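You operate a simulated robot arm through the tools that you are given. There is no shell and no other tool.

The job below is to be done with a simulated robot arm. You get a single attempt, and the scene is never put back.

Task
Unpeg the hamper and set the flask and blue cup on the bed.
Fine: both lids stay open. Set down upright: flask, what you pick out.
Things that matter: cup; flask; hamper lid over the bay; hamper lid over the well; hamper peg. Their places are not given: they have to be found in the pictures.

It is judged by the outcome, as a careful person would: the job done as asked, and still so three seconds after it is handed in. It fails if anything else is knocked over, pushed out of place, dropped, spilled or broken. A push-on lid holds only when it is set on centred and level and pressed home; a screw cap is set on level and turned clockwise until tight.

Robot
A 7-joint arm with a two-finger parallel gripper, fixed in place. Base frame: the origin is at the foot of the arm, x ahead of it, y to its left, z up. Units: cm, degrees, N and s.
With the tool pointing down near the work surface it reaches from about 30 to 78 cm from the base axis. Its first joint turns from -166.0 to 166.0 degrees. Payload 3.91 kg.
The TCP is the grasp point between the finger pads, 3 cm short of the fingertips. In the tool frame z runs along the fingers and y along their closing line. Largest opening 11 cm; finger width 2, thickness 1; the body of the gripper, 4.8 by 11.2 cm, starts 5.5 cm behind the TCP.
Orientation is told as [roll, pitch, yaw] about the base's x, y, z axes, in that order, counted from this pose: with the fingers straight down and closing along the base's y, the tool's x points along the base's -x, its y along +y and its z along -z.

Tools
- The arm moves only by the tool step_arm. Its argument "series" is a list of rows, each a list of 3 entries, a list of its own where there are three numbers: the opening in per cent of the stroke, from 0 (shut) to 100 (fully open), then the shift along the tool's x, y, z in cm, then the turn, a rotation vector about the tool's x, y, z in degrees. In form: [[hand, [dx, dy, dz], [rx, ry, rz]], ...]. A call has 1 to 20 rows; each row shifts and turns the commanded pose from where the row before left it, along the tool's axes as they then stand. Rows are played at 5 a second. More than 5 cm and 8.6 degrees between two rows, or a gripper value outside its range, and nothing of the call is played. A pose out of reach is approached as far as the arm can. The call stops where the force on the tool passes 40 N (or 10 N more than at its start, if that is more) or the arm is blocked; 0.2 s more then pass. The fingers move at their own pace (about 15.3 cm/s each) and stop on an object; they squeeze with about 39 N. The grip force told is the motor's: it shows also when the fingers shut on nothing. Time passes only in rows, and 0.2 s behind the last, so rows that do not move let the fingers close. The reply holds the time, the measured pose of the TCP, the force on the tool along the base axes, the opening and the grip force, in the units named above and with some noise, with the torque about the TCP (base axes, N m) and any sound that the robot's microphone picked up.
- Cameras (640 x 400 px; columns grow to the right, rows downward): "scene" is fixed at [39.91, -64.95, 151.11]; the picture's right is [0.99, 0.13, 0.00], its down [0.06, -0.46, -0.88] and it looks along [-0.11, 0.88, -0.47] (base axes); focal length 373 px, centre (320, 200). "wrist" rides on the gripper at [7.7, 0.7, -11.4] in the tool frame; the picture's right is [-0.09, 1.00, 0.00], its down [-0.80, -0.07, -0.59] and it looks along [-0.59, -0.05, 0.80] (tool axes); focal length 270 px, centre (320, 200).
- get_image(camera): a new picture of that camera. The clock stands still meanwhile.
- raise_lower(by): slides the trunk up (or, below 0, down) by that many cm; the arm rides with it, the base frame stays. It gives what a move gives, with no picture.
- point_at(camera, pixels): for up to 12 pixels [column, row] of the newest picture of that camera ("zoom" is the newest enlarged one), the place [x, y, z] in the base frame of the surface seen there, good to about 0.2 cm. The clock stands still meanwhile.
- close_up(camera, box): a new picture of the part [left, top, right, bottom] of that camera's present view, enlarged. The clock stands still meanwhile.
- close_job(): hands the job in; it is judged then, once.

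Open the gripper and draw the arm clear of the work before you hand the job in, unless the task says otherwise.

The tools are called after ">>>" by a JSON object that holds its "name" and its "arguments". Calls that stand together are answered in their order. step_arm: Moves the arm, as the interface text tells. Its arguments: {"type":"object","properties":{"series":{"type":"array","items":{"type":"array"}}},"required":["series"]} The other tools are called the same way: raise_lower (by) slides the trunk up or down; get_image (camera) takes a picture; point_at (camera, pixels) gives the place of the surface under pixels of a picture; close_up (camera, box) takes an enlarged picture of a part of a camera's view; close_job () hands the job in.

At the start:

```text
time: 0.0
eef_pos: [21.3, 45.06, 115.14]
tcp_rot: [-0.1, -0.1, 0.1]
contact_force: [-0.6, -1.1, -0.2]
wrist_torque: [-0.02, -0.03, -0.02]
gripper_width: 11.01
finger_force: 0.1
trunk travel left (down, up): [-55.0, 6.0]
```

scene: 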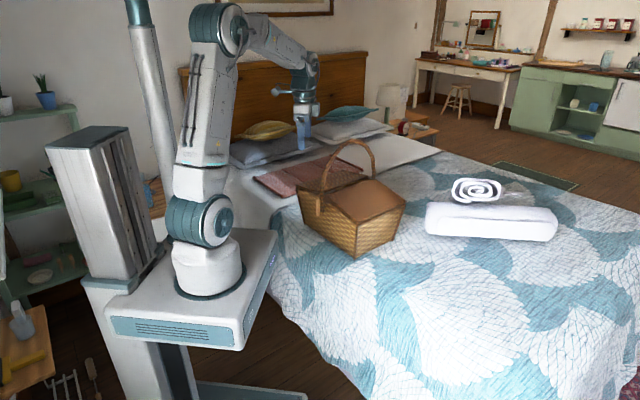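
wrist: 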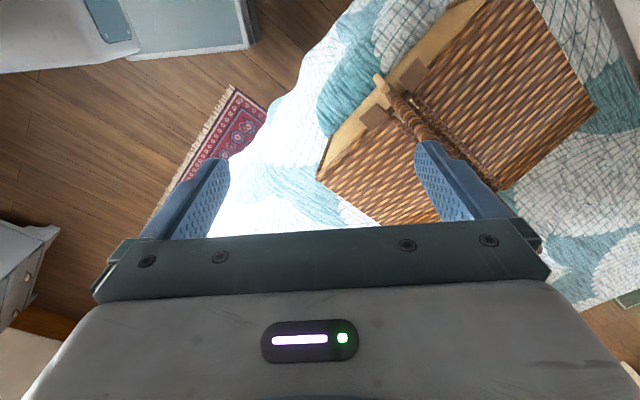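

The scene shows a wicker hamper on the bed around (350,215) with an arched handle. I'll take enlarged views of it to find the lids and the peg.

>>> {"name": "close_up", "arguments": {"camera": "scene", "box": [240, 120, 440, 270]}}

>>> {"name": "close_up", "arguments": {"camera": "wrist", "box": [280, 0, 640, 240]}}

```text
2.67 times, centred on (340, 195) of scene
```

zoom: 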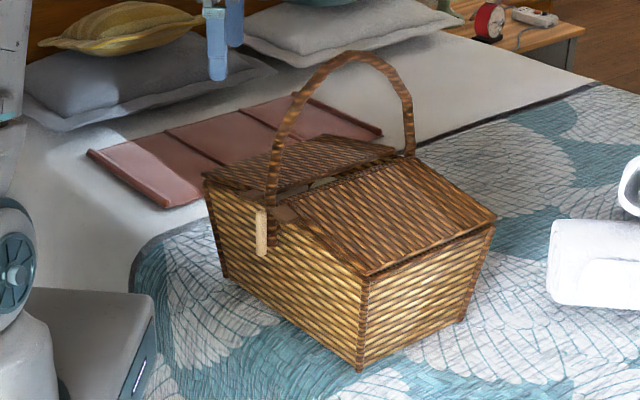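

```text
1.67 times, centred on (460, 120) of wrist
```

zoom: 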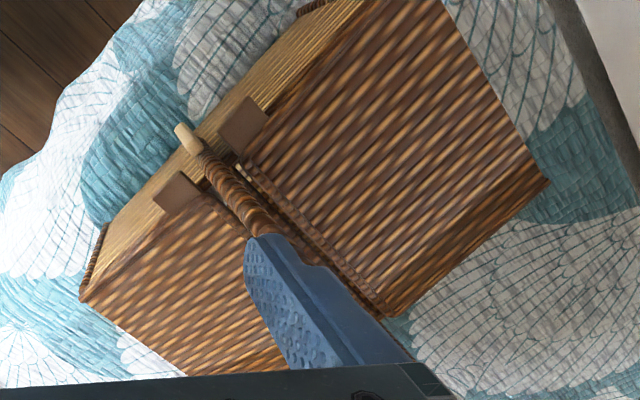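

The zoomed view shows a wooden peg hanging at the handle's foot at zoom (262,230), two brown tabs beside it, and two lids hinged at the middle. I'll take closer views to measure the parts.

>>> {"name": "close_up", "arguments": {"camera": "scene", "box": [300, 175, 364, 215]}}

>>> {"name": "get_image", "arguments": {"camera": "scene"}}

>>> {"name": "point_at", "arguments": {"camera": "scene", "pixels": [[338, 211], [338, 200], [338, 215], [317, 190], [378, 180], [426, 202], [376, 223], [375, 258], [413, 240], [324, 224], [350, 142], [343, 196]]}}

```text
10.00 times, centred on (332, 195) of scene
```

zoom: 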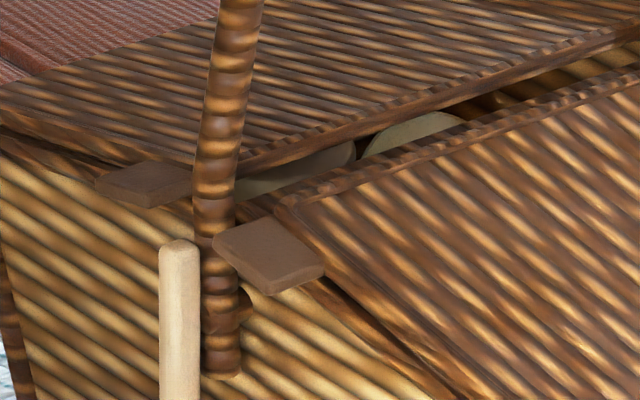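

```text
taken
```

scene: 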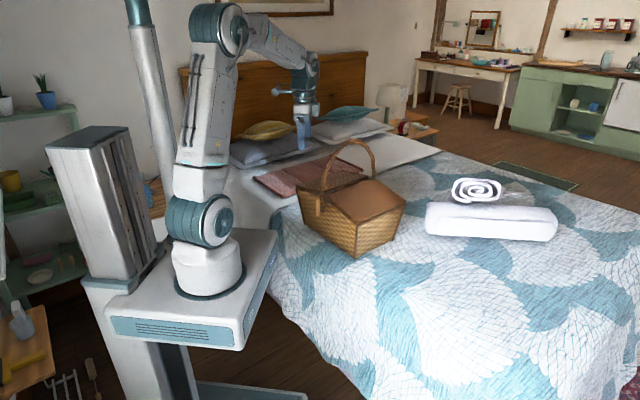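

```text
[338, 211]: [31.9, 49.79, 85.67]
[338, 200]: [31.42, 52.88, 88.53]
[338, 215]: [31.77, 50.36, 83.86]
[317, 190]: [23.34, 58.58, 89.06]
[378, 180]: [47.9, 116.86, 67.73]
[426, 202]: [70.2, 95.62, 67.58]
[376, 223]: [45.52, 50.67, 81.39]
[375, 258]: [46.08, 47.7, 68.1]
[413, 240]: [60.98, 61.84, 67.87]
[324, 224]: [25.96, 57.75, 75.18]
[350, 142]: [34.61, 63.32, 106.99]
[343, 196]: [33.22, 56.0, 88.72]
```

The peg top is at scene (318,199). I'll take a close-up including all of the peg and measure it.

>>> {"name": "close_up", "arguments": {"camera": "scene", "box": [295, 180, 359, 220]}}

>>> {"name": "point_at", "arguments": {"camera": "zoom", "pixels": [[228, 200], [228, 260], [228, 320], [228, 350], [210, 240], [246, 240], [270, 250], [190, 130], [315, 200], [345, 235], [375, 215], [295, 300]]}}

```text
10.00 times, centred on (327, 200) of scene
```

zoom: 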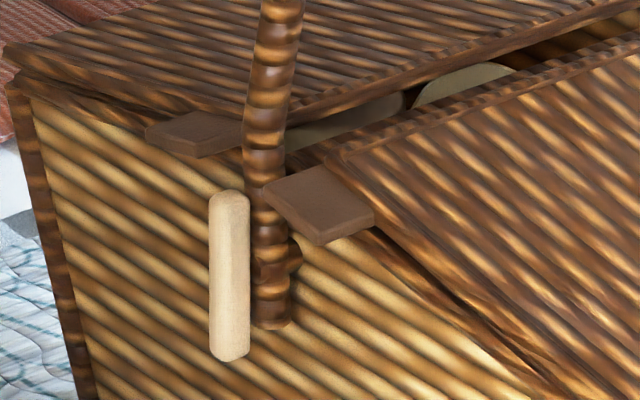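

```text
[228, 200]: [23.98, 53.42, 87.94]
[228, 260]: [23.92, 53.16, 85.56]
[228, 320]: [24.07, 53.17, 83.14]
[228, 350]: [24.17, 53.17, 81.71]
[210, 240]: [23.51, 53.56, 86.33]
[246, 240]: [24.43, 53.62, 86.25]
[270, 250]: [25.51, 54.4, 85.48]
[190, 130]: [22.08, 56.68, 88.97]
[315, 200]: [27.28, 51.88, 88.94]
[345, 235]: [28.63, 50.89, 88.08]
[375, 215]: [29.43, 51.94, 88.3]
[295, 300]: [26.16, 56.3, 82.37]
```

The peg is a vertical wooden bar at about (24,53.3), z 81.5–88, in front of the handle foot between the two lid tabs. Before moving I'll measure the hamper corners, arm mount and bed surroundings.

>>> {"name": "point_at", "arguments": {"camera": "scene", "pixels": [[305, 223], [298, 188], [375, 254], [376, 222], [404, 203], [392, 240], [212, 290], [300, 260], [300, 300], [340, 300], [420, 270], [365, 390]]}}

>>> {"name": "close_up", "arguments": {"camera": "scene", "box": [300, 160, 412, 230]}}

>>> {"name": "point_at", "arguments": {"camera": "zoom", "pixels": [[140, 210], [330, 110], [430, 340], [600, 240], [170, 170], [300, 75], [20, 160], [150, 90], [160, 150], [240, 60], [280, 130], [400, 80]]}}

```text
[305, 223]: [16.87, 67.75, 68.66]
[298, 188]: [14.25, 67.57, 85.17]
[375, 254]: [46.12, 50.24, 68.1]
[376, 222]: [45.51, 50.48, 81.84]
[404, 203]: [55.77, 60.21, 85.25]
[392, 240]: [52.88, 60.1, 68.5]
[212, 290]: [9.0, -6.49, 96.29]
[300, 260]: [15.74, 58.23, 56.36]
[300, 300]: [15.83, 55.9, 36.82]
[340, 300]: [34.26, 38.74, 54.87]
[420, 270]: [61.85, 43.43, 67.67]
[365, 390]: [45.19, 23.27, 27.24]
```

```text
5.71 times, centred on (356, 195) of scene
```

zoom: 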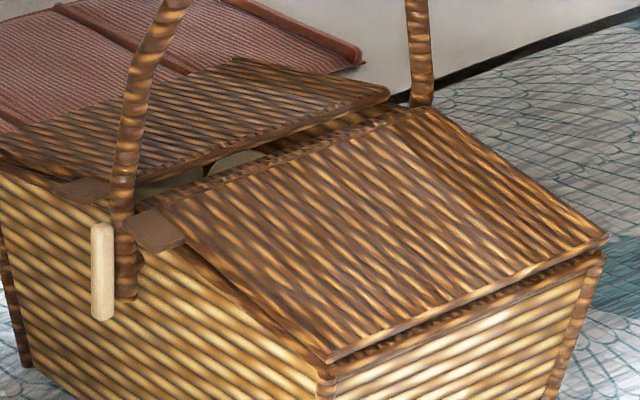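

```text
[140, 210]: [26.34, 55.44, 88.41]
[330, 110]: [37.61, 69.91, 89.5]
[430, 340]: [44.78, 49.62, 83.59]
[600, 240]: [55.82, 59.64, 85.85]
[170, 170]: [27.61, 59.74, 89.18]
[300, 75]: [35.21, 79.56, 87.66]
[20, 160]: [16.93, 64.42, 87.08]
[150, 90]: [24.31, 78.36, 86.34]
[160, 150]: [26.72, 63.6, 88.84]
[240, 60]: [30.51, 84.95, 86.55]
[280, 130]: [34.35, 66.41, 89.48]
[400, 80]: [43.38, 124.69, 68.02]
```

The hamper top is at z≈82–89, the bed at z≈67.7, and the handle top at z≈107. I'll turn the tool in place (yaw +40°) so the wrist camera looks at the hamper from the peg side, and take a picture.

>>> {"name": "step_arm", "arguments": {"series": [[100, [0, 0, 0], [0, 0, -8]], [100, [0, 0, 0], [0, 0, -8]], [100, [0, 0, 0], [0, 0, -8]], [100, [0, 0, 0], [0, 0, -8]], [100, [0, 0, 0], [0, 0, -8]], [100, [0, 0, 0], [0, 0, 0]]]}}

>>> {"name": "get_image", "arguments": {"camera": "wrist"}}

```text
time: 1.4
eef_pos: [21.21, 45.05, 115.1]
tcp_rot: [0.0, -0.1, 40.1]
contact_force: [0.5, 0.1, 0.6]
wrist_torque: [0.0, -0.01, 0.01]
gripper_width: 10.98
finger_force: 0.1
trunk travel left (down, up): [-55.0, 6.0]
```

```text
taken
```

wrist: 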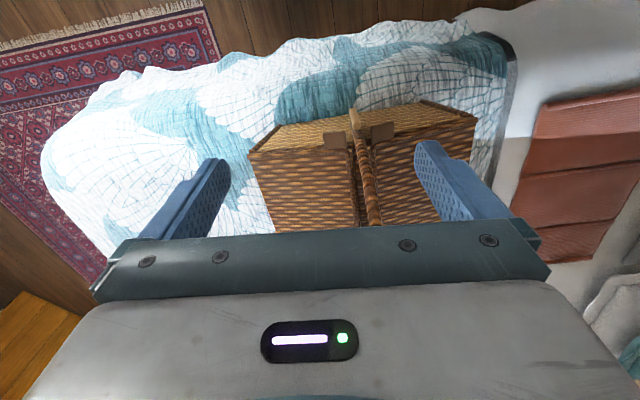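

The wrist picture is upside-down: the peg at (355,120) with the lid tabs at (335,142) and (382,131) either side of the handle foot. I'll enlarge that.

>>> {"name": "close_up", "arguments": {"camera": "wrist", "box": [300, 80, 428, 160]}}

>>> {"name": "point_at", "arguments": {"camera": "wrist", "pixels": [[248, 152], [272, 126], [421, 101], [476, 117], [355, 225], [274, 228], [335, 142], [382, 131], [355, 115], [300, 190], [400, 190], [440, 215]]}}

```text
5.00 times, centred on (364, 120) of wrist
```

zoom: 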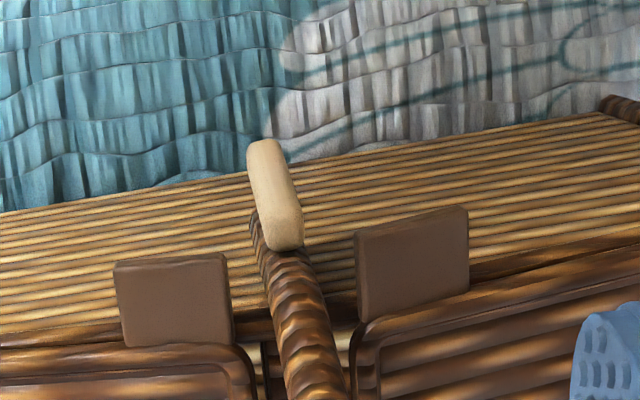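

```text
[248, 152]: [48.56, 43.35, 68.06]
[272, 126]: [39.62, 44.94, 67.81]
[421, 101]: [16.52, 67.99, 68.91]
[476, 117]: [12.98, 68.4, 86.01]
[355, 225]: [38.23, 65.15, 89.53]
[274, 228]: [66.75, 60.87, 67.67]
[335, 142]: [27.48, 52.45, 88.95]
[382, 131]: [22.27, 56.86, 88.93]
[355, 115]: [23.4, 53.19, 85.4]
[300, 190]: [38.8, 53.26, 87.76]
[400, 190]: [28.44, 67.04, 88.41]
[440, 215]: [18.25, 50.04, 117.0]
```

Next I lower the gripper to about 9 cm in front of and above the peg to look at how it is held.

>>> {"name": "step_arm", "arguments": {"series": [[100, [-0.1, 0.6, 4.5], [0, 0, 0]], [100, [-0.1, 0.6, 4.5], [0, 0, 0]], [100, [-0.1, 0.6, 4.5], [0, 0, 0]], [100, [-0.03, 0.5, 4.5], [0, 0, 0]], [100, [0, 0, 0], [0, 0, 0]]]}}

>>> {"name": "get_image", "arguments": {"camera": "wrist"}}

```text
time: 2.6
eef_pos: [20.0, 47.12, 97.1]
tcp_rot: [-0.1, 0.0, 40.0]
contact_force: [0.0, -0.1, 0.9]
wrist_torque: [0.0, -0.02, 0.01]
gripper_width: 10.98
finger_force: 0.1
trunk travel left (down, up): [-55.0, 6.0]
```

```text
taken
```

wrist: 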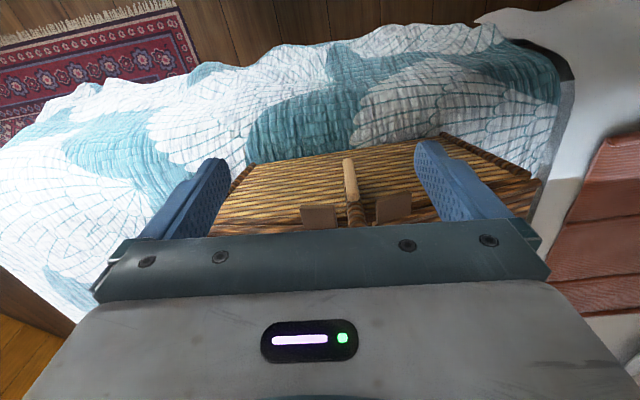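

>>> {"name": "close_up", "arguments": {"camera": "wrist", "box": [296, 140, 424, 220]}}

>>> {"name": "point_at", "arguments": {"camera": "wrist", "pixels": [[250, 165], [441, 136], [349, 165], [349, 180], [349, 195], [344, 180], [354, 180], [356, 215], [320, 215], [392, 208], [300, 180], [400, 165]]}}

```text
5.00 times, centred on (360, 180) of wrist
```

zoom: 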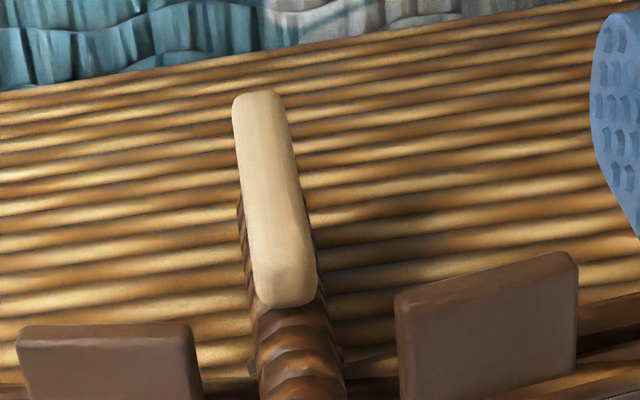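

```text
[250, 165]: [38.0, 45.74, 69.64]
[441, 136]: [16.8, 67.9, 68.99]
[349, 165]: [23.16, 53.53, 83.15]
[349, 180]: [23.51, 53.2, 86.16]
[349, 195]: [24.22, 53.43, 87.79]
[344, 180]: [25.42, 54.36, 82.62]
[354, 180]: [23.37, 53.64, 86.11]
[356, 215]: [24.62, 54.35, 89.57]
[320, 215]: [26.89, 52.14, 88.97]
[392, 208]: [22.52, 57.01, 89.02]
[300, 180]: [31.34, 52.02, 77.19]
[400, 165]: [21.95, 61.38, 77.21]
```

The peg is a bar in front of the handle foot (front face around x+y=76.7); I need a side view to see how it is attached. I turn back to yaw 0, tilt the tool forward 30°, and lower to look at it from its left side.

>>> {"name": "step_arm", "arguments": {"series": [[100, [0, 0, 0], [0, 0, 8]], [100, [0, 0, 0], [0, 0, 8]], [100, [0, 0, 0], [0, 0, 8]], [100, [0, 0, 0], [0, 0, 8]], [100, [0, 0, 0], [0, 0, 8]], [100, [2, 1.4, 0], [0, 0, 0]], [100, [2, 1.4, 0], [0, 0, 0]], [100, [0, 0, 0], [0, -7.5, 0]], [100, [0, 0, 0], [0, -7.5, 0]], [100, [0, 0, 0], [0, -7.5, 0]], [100, [0, 0, 0], [0, -7.5, 0]], [100, [2, 0.9, 3.46], [0, 0, 0]], [100, [2, 0.9, 3.46], [0, 0, 0]], [100, [2, 0.9, 3.46], [0, 0, 0]], [100, [0, 0, 0], [0, 0, 0]]]}}

>>> {"name": "get_image", "arguments": {"camera": "wrist"}}

```text
time: 5.8
eef_pos: [16.03, 52.58, 84.95]
tcp_rot: [-0.1, -29.9, 0.1]
contact_force: [0.6, 0.4, 0.7]
wrist_torque: [0.01, -0.02, 0.02]
gripper_width: 10.97
finger_force: 0.1
trunk travel left (down, up): [-55.0, 6.0]
```

```text
taken
```

wrist: 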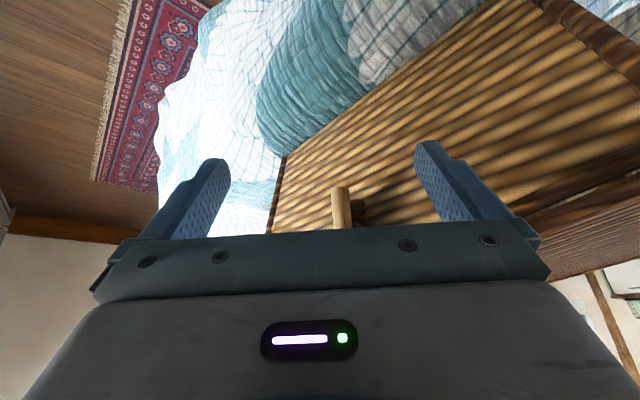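

The peg's upper part at (342,205) is hidden by the gripper; I raise 7 cm and look again.

>>> {"name": "step_arm", "arguments": {"series": [[100, [-1.75, 0, -3.03], [0, 0, 0]], [100, [-1.75, 0, -3.03], [0, 0, 0]], [100, [0, 0, 0], [0, 0, 0]]]}}

>>> {"name": "close_up", "arguments": {"camera": "wrist", "box": [272, 110, 432, 210]}}

```text
time: 6.6
eef_pos: [15.92, 52.5, 92.05]
tcp_rot: [0.0, -30.1, 0.0]
contact_force: [-0.1, 0.5, -0.8]
wrist_torque: [0.01, -0.02, -0.03]
gripper_width: 11.0
finger_force: 0.1
trunk travel left (down, up): [-55.0, 6.0]
```

```text
4.00 times, centred on (352, 160) of wrist
```

zoom: 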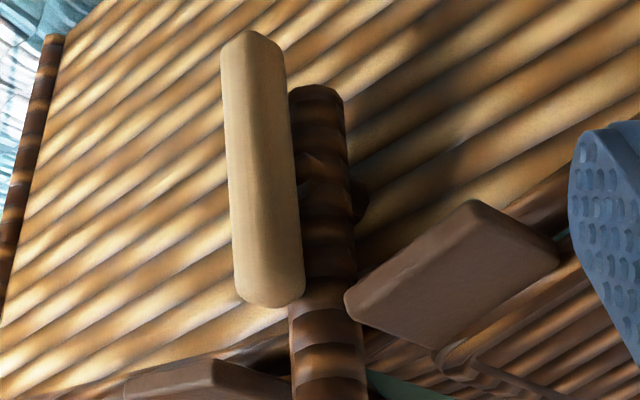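

A short stub seems to connect the peg's middle to the handle foot at zoom (308,190). I'll enlarge that spot further.

>>> {"name": "close_up", "arguments": {"camera": "wrist", "box": [322, 115, 386, 190]}}

>>> {"name": "point_at", "arguments": {"camera": "wrist", "pixels": [[348, 152], [348, 158], [350, 163], [363, 160], [351, 140], [352, 150], [338, 125], [338, 145], [338, 180], [335, 150], [345, 150], [360, 200]]}}

```text
5.33 times, centred on (354, 152) of wrist
```

zoom: 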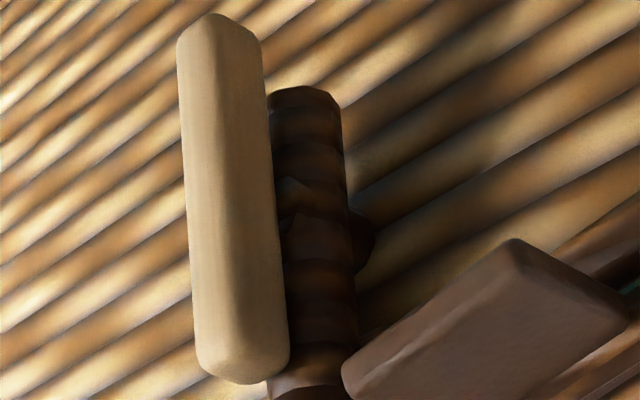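

```text
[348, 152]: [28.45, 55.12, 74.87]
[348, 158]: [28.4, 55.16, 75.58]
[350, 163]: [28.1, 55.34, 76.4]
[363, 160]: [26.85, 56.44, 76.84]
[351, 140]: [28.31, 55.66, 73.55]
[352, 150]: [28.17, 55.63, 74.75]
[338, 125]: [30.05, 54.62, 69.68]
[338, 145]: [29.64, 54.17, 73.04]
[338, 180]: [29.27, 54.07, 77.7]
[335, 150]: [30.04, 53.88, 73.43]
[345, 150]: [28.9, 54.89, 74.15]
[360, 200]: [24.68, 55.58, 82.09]
```

I still can't tell whether the peg is on a pivot or a pull-out shaft, so I'll look along the face from the side. I narrow the gripper, back off a little, yaw −45° and view the peg edge-on.

>>> {"name": "step_arm", "arguments": {"series": [[20, [1.5, -1.0, -0.8], [0, 0, 0]], [20, [1, -1, -0.5], [0, 0, 0]], [20, [0, 0, 0], [3.75, 0, 6.5]], [20, [0, 0, 0], [3.75, 0, 6.5]], [20, [0, 0, 0], [3.75, 0, 6.5]], [20, [0, 0, 0], [3.75, 0, 6.5]], [20, [0, 0, 0], [3.75, 0, 6.5]], [20, [0, 0, 0], [3.75, 0, 6.5]], [20, [0, 0, 0], [0, 0, 0]]]}}

>>> {"name": "get_image", "arguments": {"camera": "wrist"}}

```text
time: 8.6
eef_pos: [13.12, 50.61, 92.09]
tcp_rot: [0.0, -30.1, -45.1]
contact_force: [0.2, -0.4, 1.0]
wrist_torque: [0.03, 0.01, 0.03]
gripper_width: 2.2
finger_force: 0.1
trunk travel left (down, up): [-55.0, 6.0]
```

```text
taken
```

wrist: 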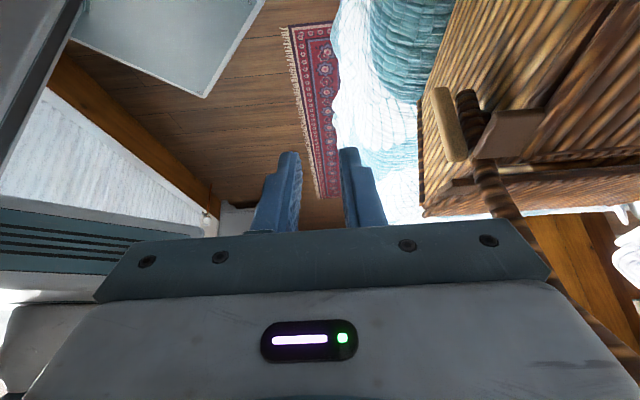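

>>> {"name": "close_up", "arguments": {"camera": "wrist", "box": [410, 70, 554, 190]}}

>>> {"name": "point_at", "arguments": {"camera": "zoom", "pixels": [[160, 130], [200, 270], [275, 150], [300, 260], [245, 180], [250, 220], [400, 220], [350, 300], [330, 200], [265, 110], [230, 160], [470, 150]]}}

```text
3.33 times, centred on (482, 130) of wrist
```

zoom: 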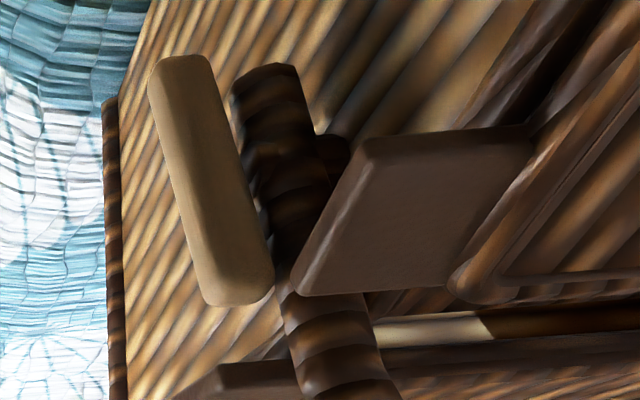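

```text
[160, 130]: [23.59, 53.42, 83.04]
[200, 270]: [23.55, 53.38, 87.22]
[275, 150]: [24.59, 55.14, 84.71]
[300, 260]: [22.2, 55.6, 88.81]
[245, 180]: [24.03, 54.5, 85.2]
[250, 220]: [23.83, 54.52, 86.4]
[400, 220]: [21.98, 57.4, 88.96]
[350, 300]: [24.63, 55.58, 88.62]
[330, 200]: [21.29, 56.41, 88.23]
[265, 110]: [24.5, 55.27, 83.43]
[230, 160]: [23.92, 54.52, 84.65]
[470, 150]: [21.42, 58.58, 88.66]
```

There is a short dark stub between the peg bar and the handle foot at z≈85 (zoom (255,160)), so the peg is a T-shaped pin. I'll turn to face the hamper (yaw +45°) and tilt the tool to horizontal to grip the bar from the front.

>>> {"name": "step_arm", "arguments": {"series": [[20, [0, 0, 0], [-3.75, 0, -6.5]], [20, [0, 0, 0], [-3.75, 0, -6.5]], [20, [0, 0, 0], [-3.75, 0, -6.5]], [20, [0, 0, 0], [-3.75, 0, -6.5]], [20, [0, 0, 0], [-3.75, 0, -6.5]], [20, [0, 0, 0], [-3.75, 0, -6.5]], [20, [0, 0, 0], [-3.75, 0, -6.5]], [20, [0, 0, 0], [-3.75, 0, -6.5]], [20, [0, 0, 0], [-3.75, 0, -6.5]], [20, [0, 0, 0], [-3.75, 0, -6.5]], [20, [0, 0, 0], [-3.75, 0, -6.5]], [20, [0, 0, 0], [-3.75, 0, -6.5]], [20, [0, 0, 0], [0, 0, 0]]]}}

```text
time: 11.4
eef_pos: [13.54, 50.51, 92.04]
tcp_rot: [-0.1, -30.0, 44.8]
contact_force: [-0.1, 0.1, -0.6]
wrist_torque: [-0.02, 0.01, 0.02]
gripper_width: 2.18
finger_force: 0.0
trunk travel left (down, up): [-55.0, 6.0]
```

Yaw 45° reached. Now tilt the remaining 60° to horizontal in place.

>>> {"name": "step_arm", "arguments": {"series": [[30, [0, 0, 0], [0, -7.5, 0]], [30, [0, 0, 0], [0, -7.5, 0]], [30, [0, 0, 0], [0, -7.5, 0]], [30, [0, 0, 0], [0, -7.5, 0]], [30, [0, 0, 0], [0, -7.5, 0]], [30, [0, 0, 0], [0, -7.5, 0]], [30, [0, 0, 0], [0, -7.5, 0]], [30, [0, 0, 0], [0, -7.5, 0]], [30, [0, 0, 0], [0, 0, 0]]]}}

>>> {"name": "get_image", "arguments": {"camera": "wrist"}}

>>> {"name": "get_image", "arguments": {"camera": "scene"}}

```text
time: 11.9
eef_pos: [26.31, 47.19, 92.91]
tcp_rot: [2.6, -38.4, 27.8]
contact_force: [-0.6, -0.3, -0.3]
wrist_torque: [0.04, 0.0, 0.02]
gripper_width: 3.28
finger_force: 0.0
trunk travel left (down, up): [-55.0, 6.0]
stopped in row 2: the arm was blocked; the commanded pose is now the measured one
```

```text
taken
```

wrist: 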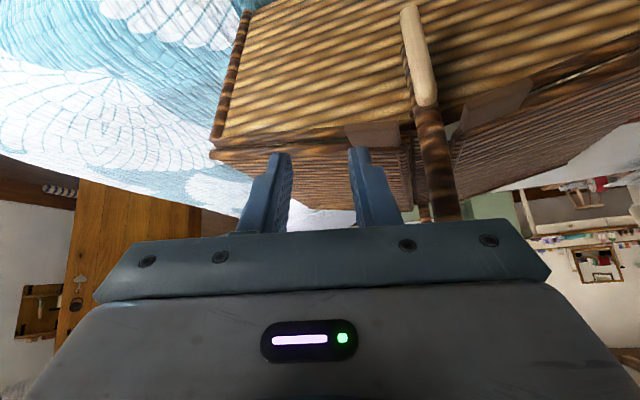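

```text
taken
```

scene: 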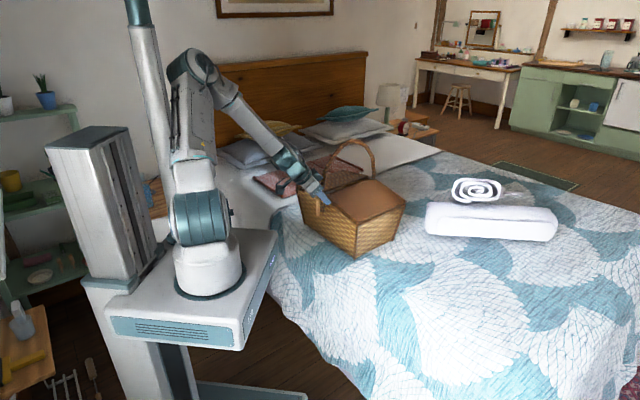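

The arm got blocked and swung to (26.3,47.2,92.9) — likely a joint limit; the hamper looks untouched. Let me check the hamper is unmoved and measure the mount slab's extent before choosing another approach.

>>> {"name": "point_at", "arguments": {"camera": "scene", "pixels": [[232, 349], [277, 234], [245, 262], [107, 313], [225, 265], [200, 215], [190, 190], [205, 60], [235, 85], [282, 140], [355, 257], [318, 188]]}}

>>> {"name": "close_up", "arguments": {"camera": "scene", "box": [240, 120, 440, 270]}}

```text
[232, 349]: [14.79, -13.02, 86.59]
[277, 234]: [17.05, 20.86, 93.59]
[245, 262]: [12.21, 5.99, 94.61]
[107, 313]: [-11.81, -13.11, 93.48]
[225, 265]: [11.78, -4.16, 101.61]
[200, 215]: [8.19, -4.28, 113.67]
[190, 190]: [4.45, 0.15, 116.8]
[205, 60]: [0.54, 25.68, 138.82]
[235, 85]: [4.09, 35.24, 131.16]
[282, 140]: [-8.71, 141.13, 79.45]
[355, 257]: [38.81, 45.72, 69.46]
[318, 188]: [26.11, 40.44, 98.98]
```

```text
2.67 times, centred on (340, 195) of scene
```

zoom: 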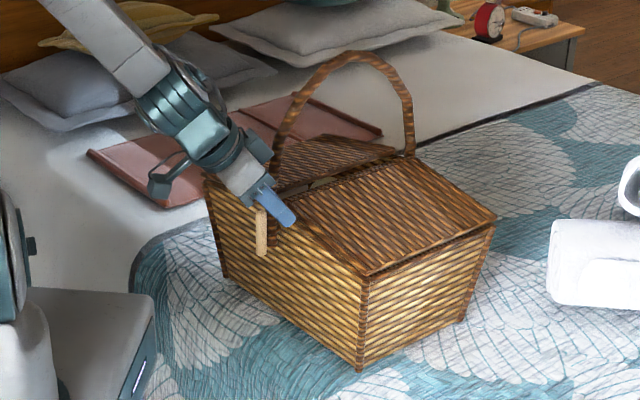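

The hamper is undisturbed. I back off along the tool axis, away from the hamper, a bit at a time.

>>> {"name": "step_arm", "arguments": {"series": [[30, [0, 0, -3], [0, 0, 0]], [30, [0, 0, -3], [0, 0, 0]], [30, [0, 0, 0], [0, 0, 0]]]}}

```text
time: 12.7
eef_pos: [29.43, 41.94, 97.34]
tcp_rot: [1.2, -38.7, 20.3]
contact_force: [-0.2, -1.0, 0.6]
wrist_torque: [0.01, 0.01, 0.03]
gripper_width: 3.3
finger_force: 0.0
trunk travel left (down, up): [-55.0, 6.0]
stopped in row 3: the arm was blocked; the commanded pose is now the measured one
```

The arm is drifting to another configuration. I'll send a hold row to see whether it is stable, then look.

>>> {"name": "step_arm", "arguments": {"series": [[30, [0, 0, 0], [0, 0, 0]], [30, [0, 0, 0], [0, 0, 0]]]}}

>>> {"name": "get_image", "arguments": {"camera": "scene"}}

```text
time: 13.3
eef_pos: [29.24, 42.06, 97.18]
tcp_rot: [1.4, -38.5, 20.3]
contact_force: [0.0, -0.6, -0.1]
wrist_torque: [0.04, 0.01, 0.02]
gripper_width: 3.3
finger_force: 0.0
trunk travel left (down, up): [-55.0, 6.0]
```

```text
taken
```

scene: 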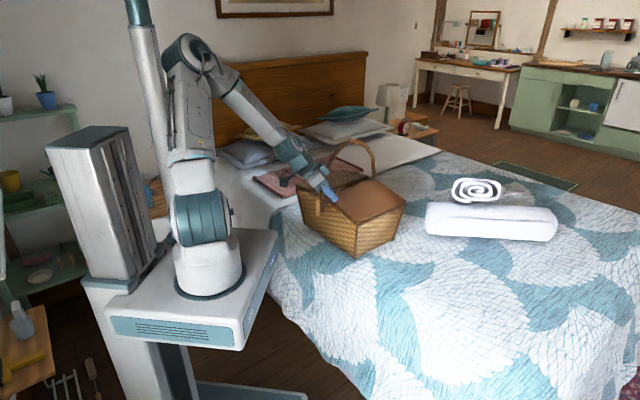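

It holds still now. I untilt toward vertical while rising straight up in small steps.

>>> {"name": "step_arm", "arguments": {"series": [[30, [-1.5, 0, -2.2], [0, 7.5, 0]], [30, [-1.2, 0, -2.4], [0, 7.5, 0]], [30, [0, 0, 0], [0, 0, 0]]]}}

>>> {"name": "point_at", "arguments": {"camera": "scene", "pixels": [[150, 100], [165, 180], [180, 60], [190, 50], [190, 100], [200, 160], [215, 80], [250, 110], [285, 155], [200, 215], [165, 50], [172, 75]]}}

```text
time: 14.1
eef_pos: [28.83, 41.95, 102.76]
tcp_rot: [0.9, -23.5, 20.9]
contact_force: [0.1, -0.3, 0.1]
wrist_torque: [0.0, 0.0, 0.01]
gripper_width: 3.28
finger_force: 0.0
trunk travel left (down, up): [-55.0, 6.0]
```

```text
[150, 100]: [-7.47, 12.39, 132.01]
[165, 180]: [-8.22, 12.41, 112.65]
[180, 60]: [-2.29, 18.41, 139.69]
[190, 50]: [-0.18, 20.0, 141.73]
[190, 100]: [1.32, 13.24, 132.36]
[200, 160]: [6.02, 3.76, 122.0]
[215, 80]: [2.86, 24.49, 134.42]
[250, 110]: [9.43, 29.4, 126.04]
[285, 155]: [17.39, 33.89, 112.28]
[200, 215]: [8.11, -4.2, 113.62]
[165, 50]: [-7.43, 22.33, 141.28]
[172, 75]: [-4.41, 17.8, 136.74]
```

The blockage was the arm's elbow against the trunk pole (around (-8,13)) at large azimuth, so I should keep the wrist farther right. I turn yaw to 45° while moving to about (23,46,98), tilt ~24°.

>>> {"name": "step_arm", "arguments": {"series": [[30, [1.47, 2.17, 1.1], [-3.2, 0, -7.3]], [30, [1.47, 2.17, 1.1], [-3.2, 0, -7.3]], [30, [1.47, 2.17, 1.1], [-3.2, 0, -7.3]], [30, [0, 0, 0], [0, 0, 0]]]}}

```text
time: 15.1
eef_pos: [23.22, 46.26, 98.08]
tcp_rot: [1.0, -24.0, 44.9]
contact_force: [0.3, 0.9, -0.2]
wrist_torque: [0.04, 0.02, 0.01]
gripper_width: 3.29
finger_force: 0.0
trunk travel left (down, up): [-55.0, 6.0]
```

Good. Now tilt 16° more in place.

>>> {"name": "step_arm", "arguments": {"series": [[30, [0, 0, 0], [0, -8, 0]], [30, [0, 0, 0], [0, -8, 0]], [30, [0, 0, 0], [0, 0, 0]]]}}

```text
time: 15.9
eef_pos: [23.73, 46.01, 98.16]
tcp_rot: [1.4, -40.2, 43.9]
contact_force: [-0.3, -0.4, 0.3]
wrist_torque: [-0.07, -0.02, -0.04]
gripper_width: 3.3
finger_force: 0.1
trunk travel left (down, up): [-55.0, 6.0]
```

Now shift to the pre-grasp point in front of the peg.

>>> {"name": "step_arm", "arguments": {"series": [[30, [1.3, 1.6, 2.0], [0, 0, 0]], [30, [1.3, 1.6, 2.0], [0, 0, 0]], [30, [0, 0, 0], [0, 0, 0]]]}}

>>> {"name": "get_image", "arguments": {"camera": "wrist"}}

```text
time: 16.7
eef_pos: [21.31, 49.06, 93.28]
tcp_rot: [1.3, -40.0, 44.5]
contact_force: [0.3, 0.5, -0.6]
wrist_torque: [-0.03, -0.02, 0.02]
gripper_width: 3.28
finger_force: 0.1
trunk travel left (down, up): [-55.0, 6.0]
```

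```text
taken
```

wrist: 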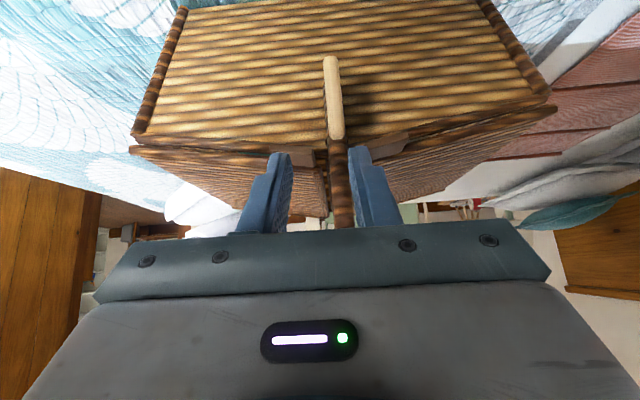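

The peg is at (333,60–138) in the image, a bit right of the finger midline. I measure its surface precisely.

>>> {"name": "close_up", "arguments": {"camera": "wrist", "box": [262, 40, 406, 160]}}

>>> {"name": "point_at", "arguments": {"camera": "wrist", "pixels": [[331, 65], [332, 80], [333, 95], [335, 110], [336, 125], [337, 134], [329, 100], [341, 100], [300, 157], [390, 142], [320, 163], [368, 150]]}}

```text
3.33 times, centred on (334, 100) of wrist
```

zoom: 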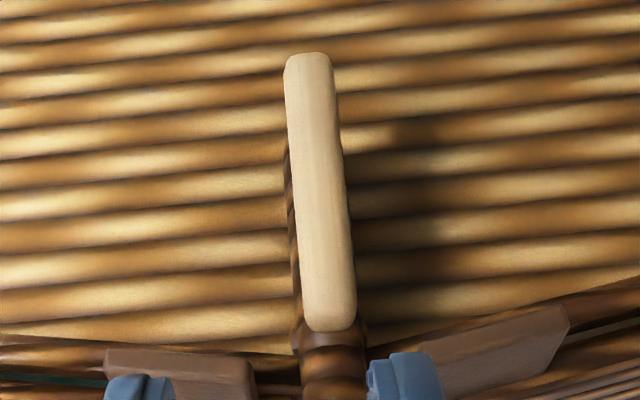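

```text
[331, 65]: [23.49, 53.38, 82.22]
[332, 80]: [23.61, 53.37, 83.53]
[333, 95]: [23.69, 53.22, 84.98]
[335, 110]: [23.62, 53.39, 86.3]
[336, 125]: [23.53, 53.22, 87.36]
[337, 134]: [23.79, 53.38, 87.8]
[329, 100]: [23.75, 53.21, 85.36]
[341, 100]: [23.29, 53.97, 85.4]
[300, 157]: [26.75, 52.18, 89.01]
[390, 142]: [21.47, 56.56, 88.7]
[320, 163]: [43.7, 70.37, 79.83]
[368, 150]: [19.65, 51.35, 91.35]
```

Peg front face is at about (23.6,53.35), z 81.5–88.1. I align sideways, then advance 5 cm along the finger direction with the fingers open 3.3 cm.

>>> {"name": "step_arm", "arguments": {"series": [[30, [1.43, 1.5, 1.0], [0, 0, 0]], [30, [0, 0, 2.0], [0, 0, 0]], [30, [0, 0, 2.0], [0, 0, 0]], [30, [0, 0, 0], [0, 0, 0]]]}}

>>> {"name": "get_image", "arguments": {"camera": "wrist"}}

```text
time: 17.7
eef_pos: [21.7, 51.61, 88.6]
tcp_rot: [1.1, -39.8, 44.6]
contact_force: [-0.2, 0.4, 0.1]
wrist_torque: [0.02, 0.01, -0.04]
gripper_width: 3.31
finger_force: 0.1
trunk travel left (down, up): [-55.0, 6.0]
```

```text
taken
```

wrist: 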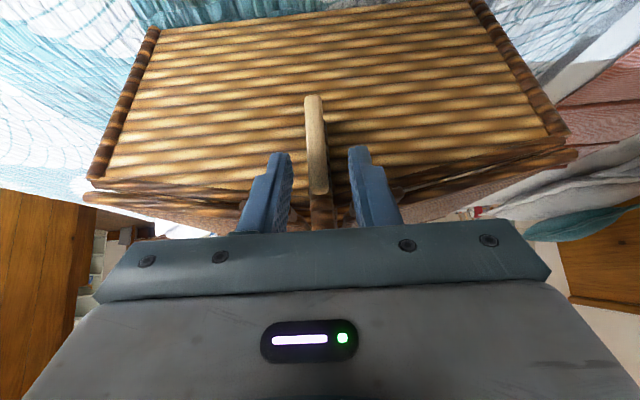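

The peg sits between the fingers (x≈315 vs fingers 283–357). I advance 2.4 cm and close gently onto it.

>>> {"name": "step_arm", "arguments": {"series": [[30, [0, -0.1, 1.4], [0, 0, 0]], [30, [0, 0, 1.0], [0, 0, 0]], [30, [0, 0, 0], [0, 0, 0]]]}}

>>> {"name": "get_image", "arguments": {"camera": "wrist"}}

>>> {"name": "close_up", "arguments": {"camera": "scene", "box": [290, 175, 370, 225]}}

```text
time: 18.5
eef_pos: [22.81, 52.69, 86.7]
tcp_rot: [1.2, -40.0, 44.5]
contact_force: [-0.9, 0.3, -0.1]
wrist_torque: [0.02, 0.01, -0.03]
gripper_width: 3.29
finger_force: 0.1
trunk travel left (down, up): [-55.0, 6.0]
```

```text
taken
```

wrist: 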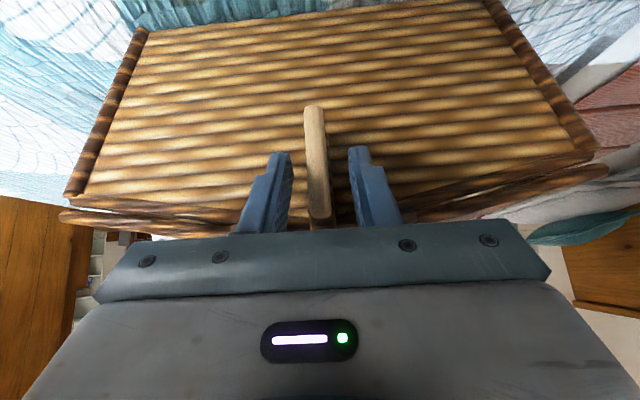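

```text
8.00 times, centred on (330, 200) of scene
```

zoom: 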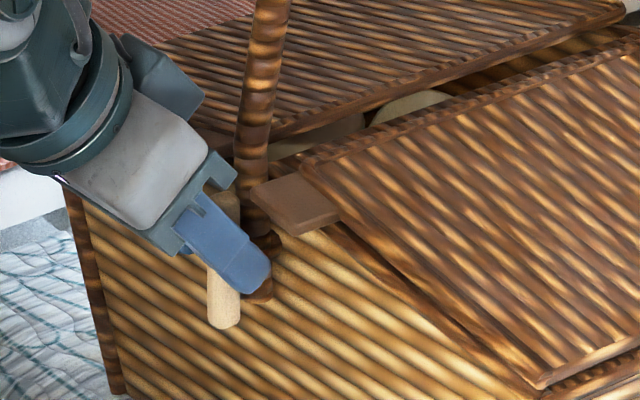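

The fingers straddle the peg in both views. I back off 0.3 cm to keep the tips off the handle and close.

>>> {"name": "step_arm", "arguments": {"series": [[30, [0, 0, -0.3], [0, 0, 0]], [12, [0, 0, 0], [0, 0, 0]], [5, [0, 0, 0], [0, 0, 0]], [0, [0, 0, 0], [0, 0, 0]], [0, [0, 0, 0], [0, 0, 0]]]}}

>>> {"name": "get_image", "arguments": {"camera": "wrist"}}

```text
time: 19.7
eef_pos: [22.76, 52.47, 86.89]
tcp_rot: [1.2, -39.9, 44.4]
contact_force: [2.8, -4.7, -0.4]
wrist_torque: [-0.25, 0.06, -0.18]
gripper_width: 1.2
finger_force: 38.9
trunk travel left (down, up): [-55.0, 6.0]
```

```text
taken
```

wrist: 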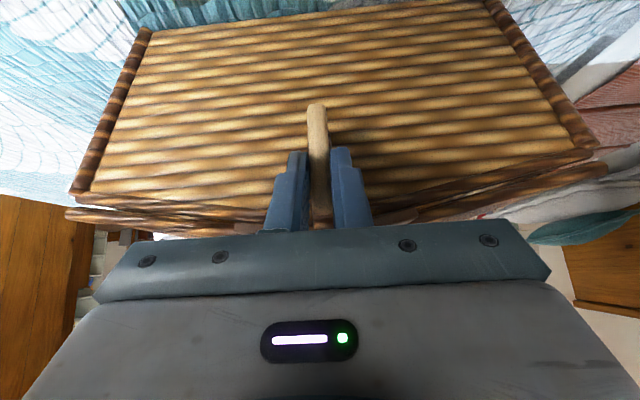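

Grip confirmed (width 1.2 cm, 39 N). I test by pulling straight outward 0.4 cm and reading the force.

>>> {"name": "step_arm", "arguments": {"series": [[0, [0.31, -0.1, -0.26], [0, 0, 0]], [0, [0, 0, 0], [0, 0, 0]]]}}

```text
time: 20.3
eef_pos: [22.64, 52.2, 86.84]
tcp_rot: [1.3, -40.0, 44.4]
contact_force: [6.9, 6.2, 0.0]
wrist_torque: [-0.11, 0.03, -0.19]
gripper_width: 1.18
finger_force: 39.1
trunk travel left (down, up): [-55.0, 6.0]
```

Pulling met ~9 N for under 0.3 cm movement. I relax that and test turning the peg about the face normal by 6°.

>>> {"name": "step_arm", "arguments": {"series": [[0, [-0.25, 0, 0.2], [0, 0, 0]], [0, [0, 0, 0], [0, 0, 0]]]}}

>>> {"name": "step_arm", "arguments": {"series": [[0, [0, -0.215, 0], [-4.6, 0, 3.86]], [0, [0, 0, 0], [0, 0, 0]]]}}

```text
time: 20.9
eef_pos: [22.67, 52.35, 86.97]
tcp_rot: [1.1, -39.8, 44.6]
contact_force: [-1.6, -6.3, 0.6]
wrist_torque: [0.35, -0.45, -0.24]
gripper_width: 1.2
finger_force: 39.1
trunk travel left (down, up): [-55.0, 6.0]
```

```text
time: 21.5
eef_pos: [22.86, 52.15, 86.93]
tcp_rot: [9.0, -39.6, 39.4]
contact_force: [-2.7, -7.4, -0.8]
wrist_torque: [-0.02, -0.12, -0.13]
gripper_width: 1.19
finger_force: 39.1
trunk travel left (down, up): [-55.0, 6.0]
```

Turning 6° met almost no torque, so the peg seems to rotate. Let me look at it.

>>> {"name": "close_up", "arguments": {"camera": "scene", "box": [290, 175, 370, 225]}}

>>> {"name": "get_image", "arguments": {"camera": "wrist"}}

```text
8.00 times, centred on (330, 200) of scene
```

zoom: 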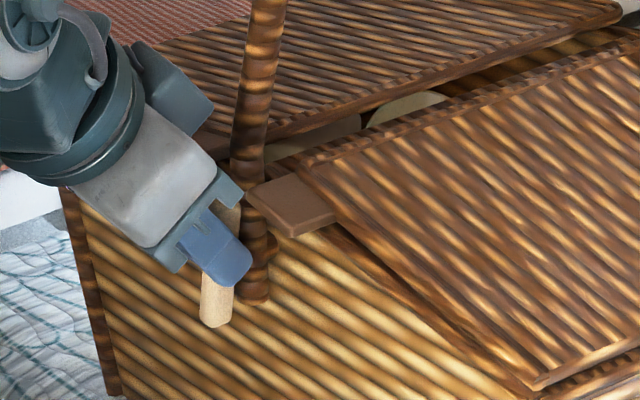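

```text
taken
```

wrist: 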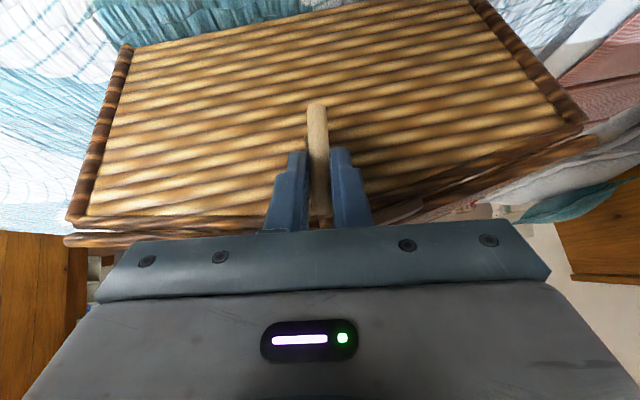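

The peg visibly turned a little with the gripper, so its shaft is round in a hole. I now test pulling outward again in small steps while watching the force.

>>> {"name": "step_arm", "arguments": {"series": [[0, [0.23, 0, -0.19], [0, 0, 0]], [0, [0, 0, 0], [0, 0, 0]]]}}

>>> {"name": "step_arm", "arguments": {"series": [[0, [0.23, 0, -0.19], [0, 0, 0]], [0, [0, 0, 0], [0, 0, 0]]]}}

```text
time: 22.1
eef_pos: [22.86, 52.17, 86.88]
tcp_rot: [9.0, -39.7, 39.3]
contact_force: [4.2, 4.5, 0.6]
wrist_torque: [-0.32, 0.35, -0.03]
gripper_width: 1.19
finger_force: 38.8
trunk travel left (down, up): [-55.0, 6.0]
```

```text
time: 22.7
eef_pos: [22.68, 51.97, 86.91]
tcp_rot: [8.9, -39.8, 39.4]
contact_force: [6.9, 4.1, -0.4]
wrist_torque: [0.73, -0.81, -0.29]
gripper_width: 1.17
finger_force: 38.6
trunk travel left (down, up): [-55.0, 6.0]
```

Second step moved 0.27 cm with force only rising to 8 N: it may be sliding out. I check the hamper hasn't moved and continue slightly.

>>> {"name": "step_arm", "arguments": {"series": [[0, [0.23, 0, -0.19], [0, 0, 0]], [0, [0, 0, 0], [0, 0, 0]]]}}

>>> {"name": "close_up", "arguments": {"camera": "scene", "box": [290, 175, 370, 225]}}

>>> {"name": "get_image", "arguments": {"camera": "wrist"}}

```text
time: 23.3
eef_pos: [22.34, 51.63, 86.89]
tcp_rot: [9.0, -39.5, 39.4]
contact_force: [7.2, 5.9, -0.2]
wrist_torque: [0.33, -0.4, -0.26]
gripper_width: 1.17
finger_force: 38.8
trunk travel left (down, up): [-55.0, 6.0]
```

```text
8.00 times, centred on (330, 200) of scene
```

zoom: 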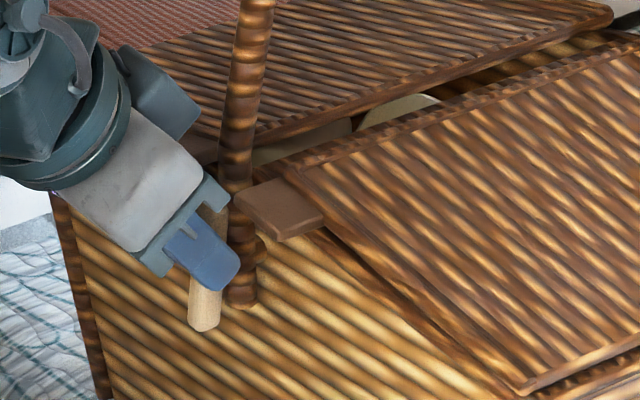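

```text
taken
```

wrist: 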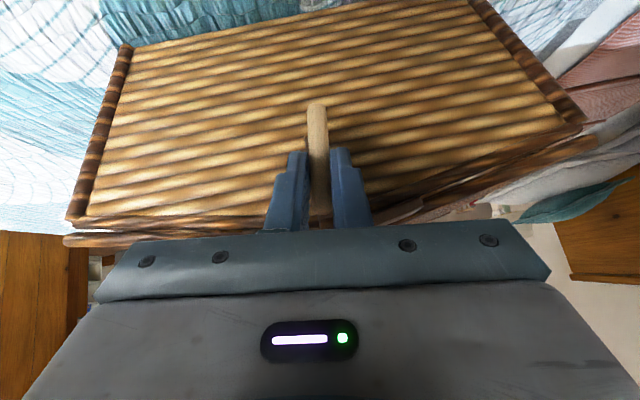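

The hamper itself moved ~0.7 cm with the pull (lid corner shifted from zoom (540,380) to (520,388)), so the peg is a turning toggle, not a pull-out pin. I push back the same distance to restore the hamper.

>>> {"name": "step_arm", "arguments": {"series": [[0, [-0.38, 0, 0.32], [0, 0, 0]], [0, [-0.3, 0, 0.25], [0, 0, 0]], [0, [0, 0, 0], [0, 0, 0]]]}}

>>> {"name": "close_up", "arguments": {"camera": "scene", "box": [290, 175, 370, 225]}}

```text
time: 24.1
eef_pos: [22.71, 52.14, 86.88]
tcp_rot: [8.8, -39.5, 39.6]
contact_force: [-11.7, -7.7, 3.5]
wrist_torque: [-0.77, 0.85, -0.16]
gripper_width: 1.18
finger_force: 39.0
trunk travel left (down, up): [-55.0, 6.0]
```

```text
8.00 times, centred on (330, 200) of scene
```

zoom: 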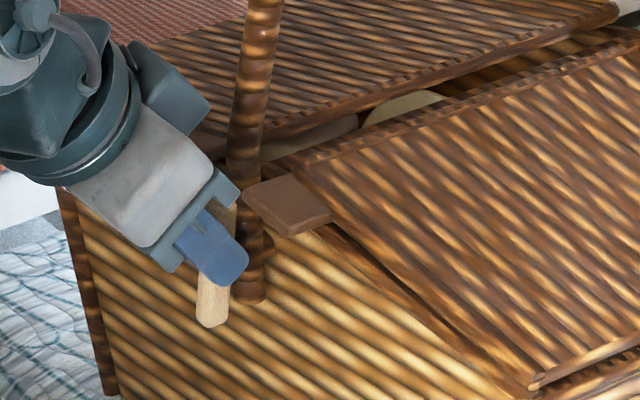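

Tab corner is now at zoom (332,217) versus (340,212) originally, so about 0.3 cm remains. I push a little further and compare using the original 10× view.

>>> {"name": "step_arm", "arguments": {"series": [[0, [-0.23, 0, 0.19], [0, 0, 0]], [0, [0, 0, 0], [0, 0, 0]]]}}

>>> {"name": "close_up", "arguments": {"camera": "scene", "box": [295, 180, 359, 220]}}

```text
time: 24.7
eef_pos: [23.13, 52.33, 86.86]
tcp_rot: [8.9, -39.8, 39.4]
contact_force: [-5.6, -4.9, -0.2]
wrist_torque: [-0.17, 0.15, 0.04]
gripper_width: 1.18
finger_force: 39.2
trunk travel left (down, up): [-55.0, 6.0]
```

```text
10.00 times, centred on (327, 200) of scene
```

zoom: 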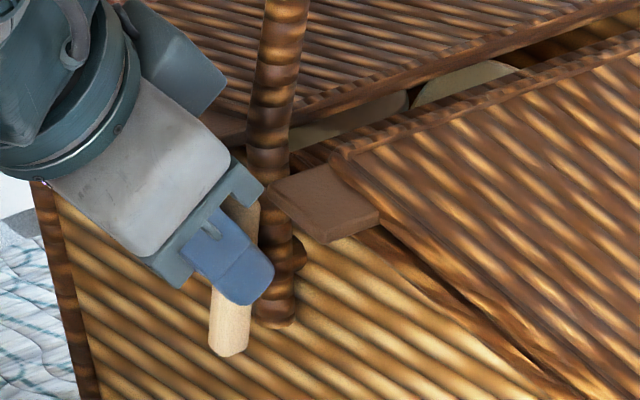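

The hamper is back within ~0.2 cm (tab corner (380,212) vs (375,213) originally). Now I turn the peg, gripper rotating with it about its pivot, 32° further.

>>> {"name": "step_arm", "arguments": {"series": [[0, [0.08, 0, -0.06], [0, 0, 0]], [0, [0.013, -0.285, 0.015], [-6.13, 0, 5.14]], [0, [0.013, -0.285, 0.015], [-6.13, 0, 5.14]], [0, [0.013, -0.285, 0.015], [-6.13, 0, 5.14]], [0, [0.013, -0.285, 0.015], [-6.13, 0, 5.14]], [0, [0, 0, 0], [0, 0, 0]]]}}

>>> {"name": "close_up", "arguments": {"camera": "scene", "box": [295, 180, 359, 220]}}

```text
time: 26.1
eef_pos: [23.86, 51.51, 86.38]
tcp_rot: [46.7, -29.9, 17.2]
contact_force: [3.5, -4.9, -0.4]
wrist_torque: [0.33, -0.59, -0.89]
gripper_width: 1.19
finger_force: 39.0
trunk travel left (down, up): [-55.0, 6.0]
```

```text
10.00 times, centred on (327, 200) of scene
```

zoom: 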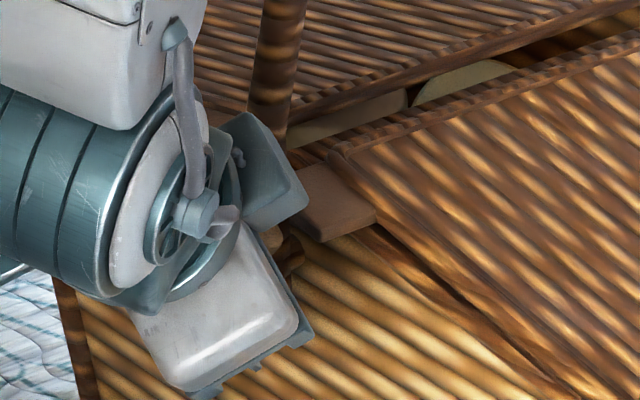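

The hamper stayed put. A teal wrist block at zoom (270,180) is near the right tab; I check its distance and the wrist view.

>>> {"name": "point_at", "arguments": {"camera": "zoom", "pixels": [[270, 180], [295, 205], [245, 215], [285, 165], [340, 200], [310, 220], [220, 320], [290, 340]]}}

>>> {"name": "get_image", "arguments": {"camera": "wrist"}}

```text
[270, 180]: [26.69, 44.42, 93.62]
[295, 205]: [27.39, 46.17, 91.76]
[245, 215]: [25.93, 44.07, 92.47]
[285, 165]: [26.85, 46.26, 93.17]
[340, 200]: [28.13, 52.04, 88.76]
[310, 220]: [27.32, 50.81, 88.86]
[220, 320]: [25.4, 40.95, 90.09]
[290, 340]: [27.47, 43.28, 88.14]
```

```text
taken
```

wrist: 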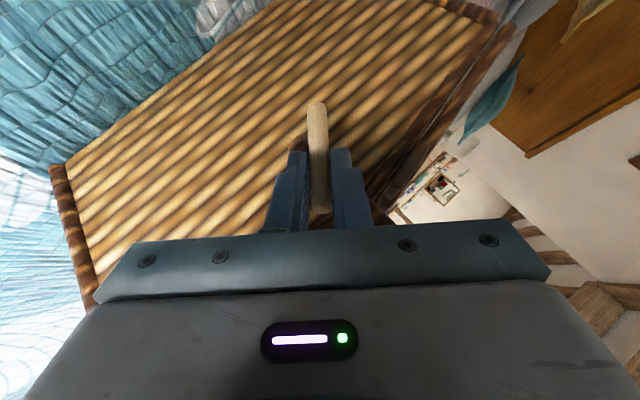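

The peg has turned ~38° with clear margins (block is ~5 cm from the tab). I continue another 24°.

>>> {"name": "step_arm", "arguments": {"series": [[0, [0.013, -0.285, 0.015], [-6.13, 0, 5.14]], [0, [0.013, -0.285, 0.015], [-6.13, 0, 5.14]], [0, [0.013, -0.285, 0.015], [-6.13, 0, 5.14]], [0, [0, 0, 0], [0, 0, 0]]]}}

>>> {"name": "get_image", "arguments": {"camera": "wrist"}}

>>> {"name": "close_up", "arguments": {"camera": "scene", "box": [295, 180, 359, 220]}}

```text
time: 27.1
eef_pos: [24.24, 51.22, 85.73]
tcp_rot: [68.6, -17.0, 8.4]
contact_force: [4.5, -2.0, 0.5]
wrist_torque: [-0.38, -0.05, -1.12]
gripper_width: 1.15
finger_force: 38.9
trunk travel left (down, up): [-55.0, 6.0]
```

```text
taken
```

wrist: 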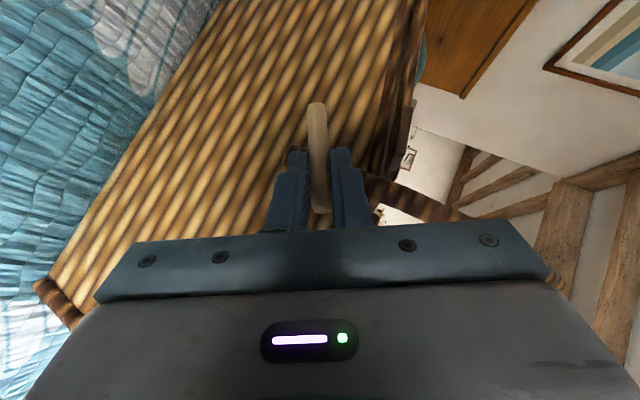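

```text
10.00 times, centred on (327, 200) of scene
```

zoom: 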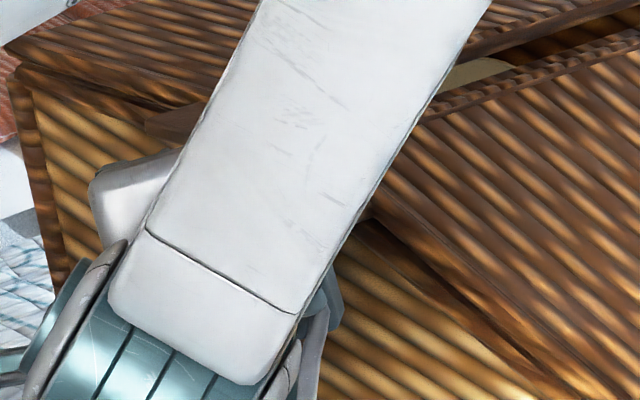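

The peg is now ~62° turned. The forearm has come in front of the view, so I check its distance to the handle before the last 24°.

>>> {"name": "get_image", "arguments": {"camera": "scene"}}

>>> {"name": "point_at", "arguments": {"camera": "scene", "pixels": [[325, 195], [335, 180], [340, 165], [320, 175], [310, 205], [350, 142], [340, 150], [330, 150], [300, 140], [280, 100]]}}

```text
taken
```

scene: 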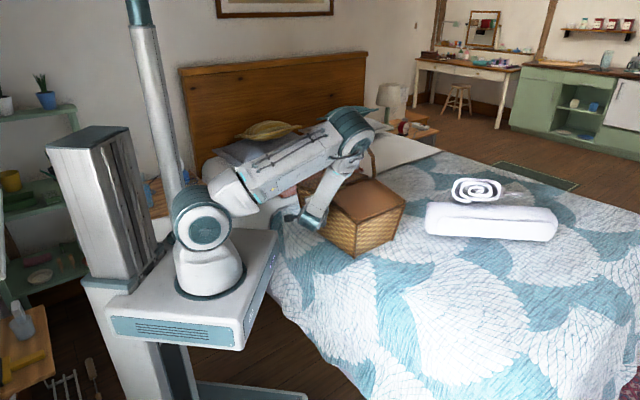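

```text
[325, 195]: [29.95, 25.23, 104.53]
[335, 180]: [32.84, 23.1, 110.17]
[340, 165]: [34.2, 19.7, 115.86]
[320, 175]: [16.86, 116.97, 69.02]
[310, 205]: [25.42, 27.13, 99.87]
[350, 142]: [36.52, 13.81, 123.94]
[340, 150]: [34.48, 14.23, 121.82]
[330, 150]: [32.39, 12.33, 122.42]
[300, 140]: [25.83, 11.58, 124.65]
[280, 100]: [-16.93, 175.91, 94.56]
```

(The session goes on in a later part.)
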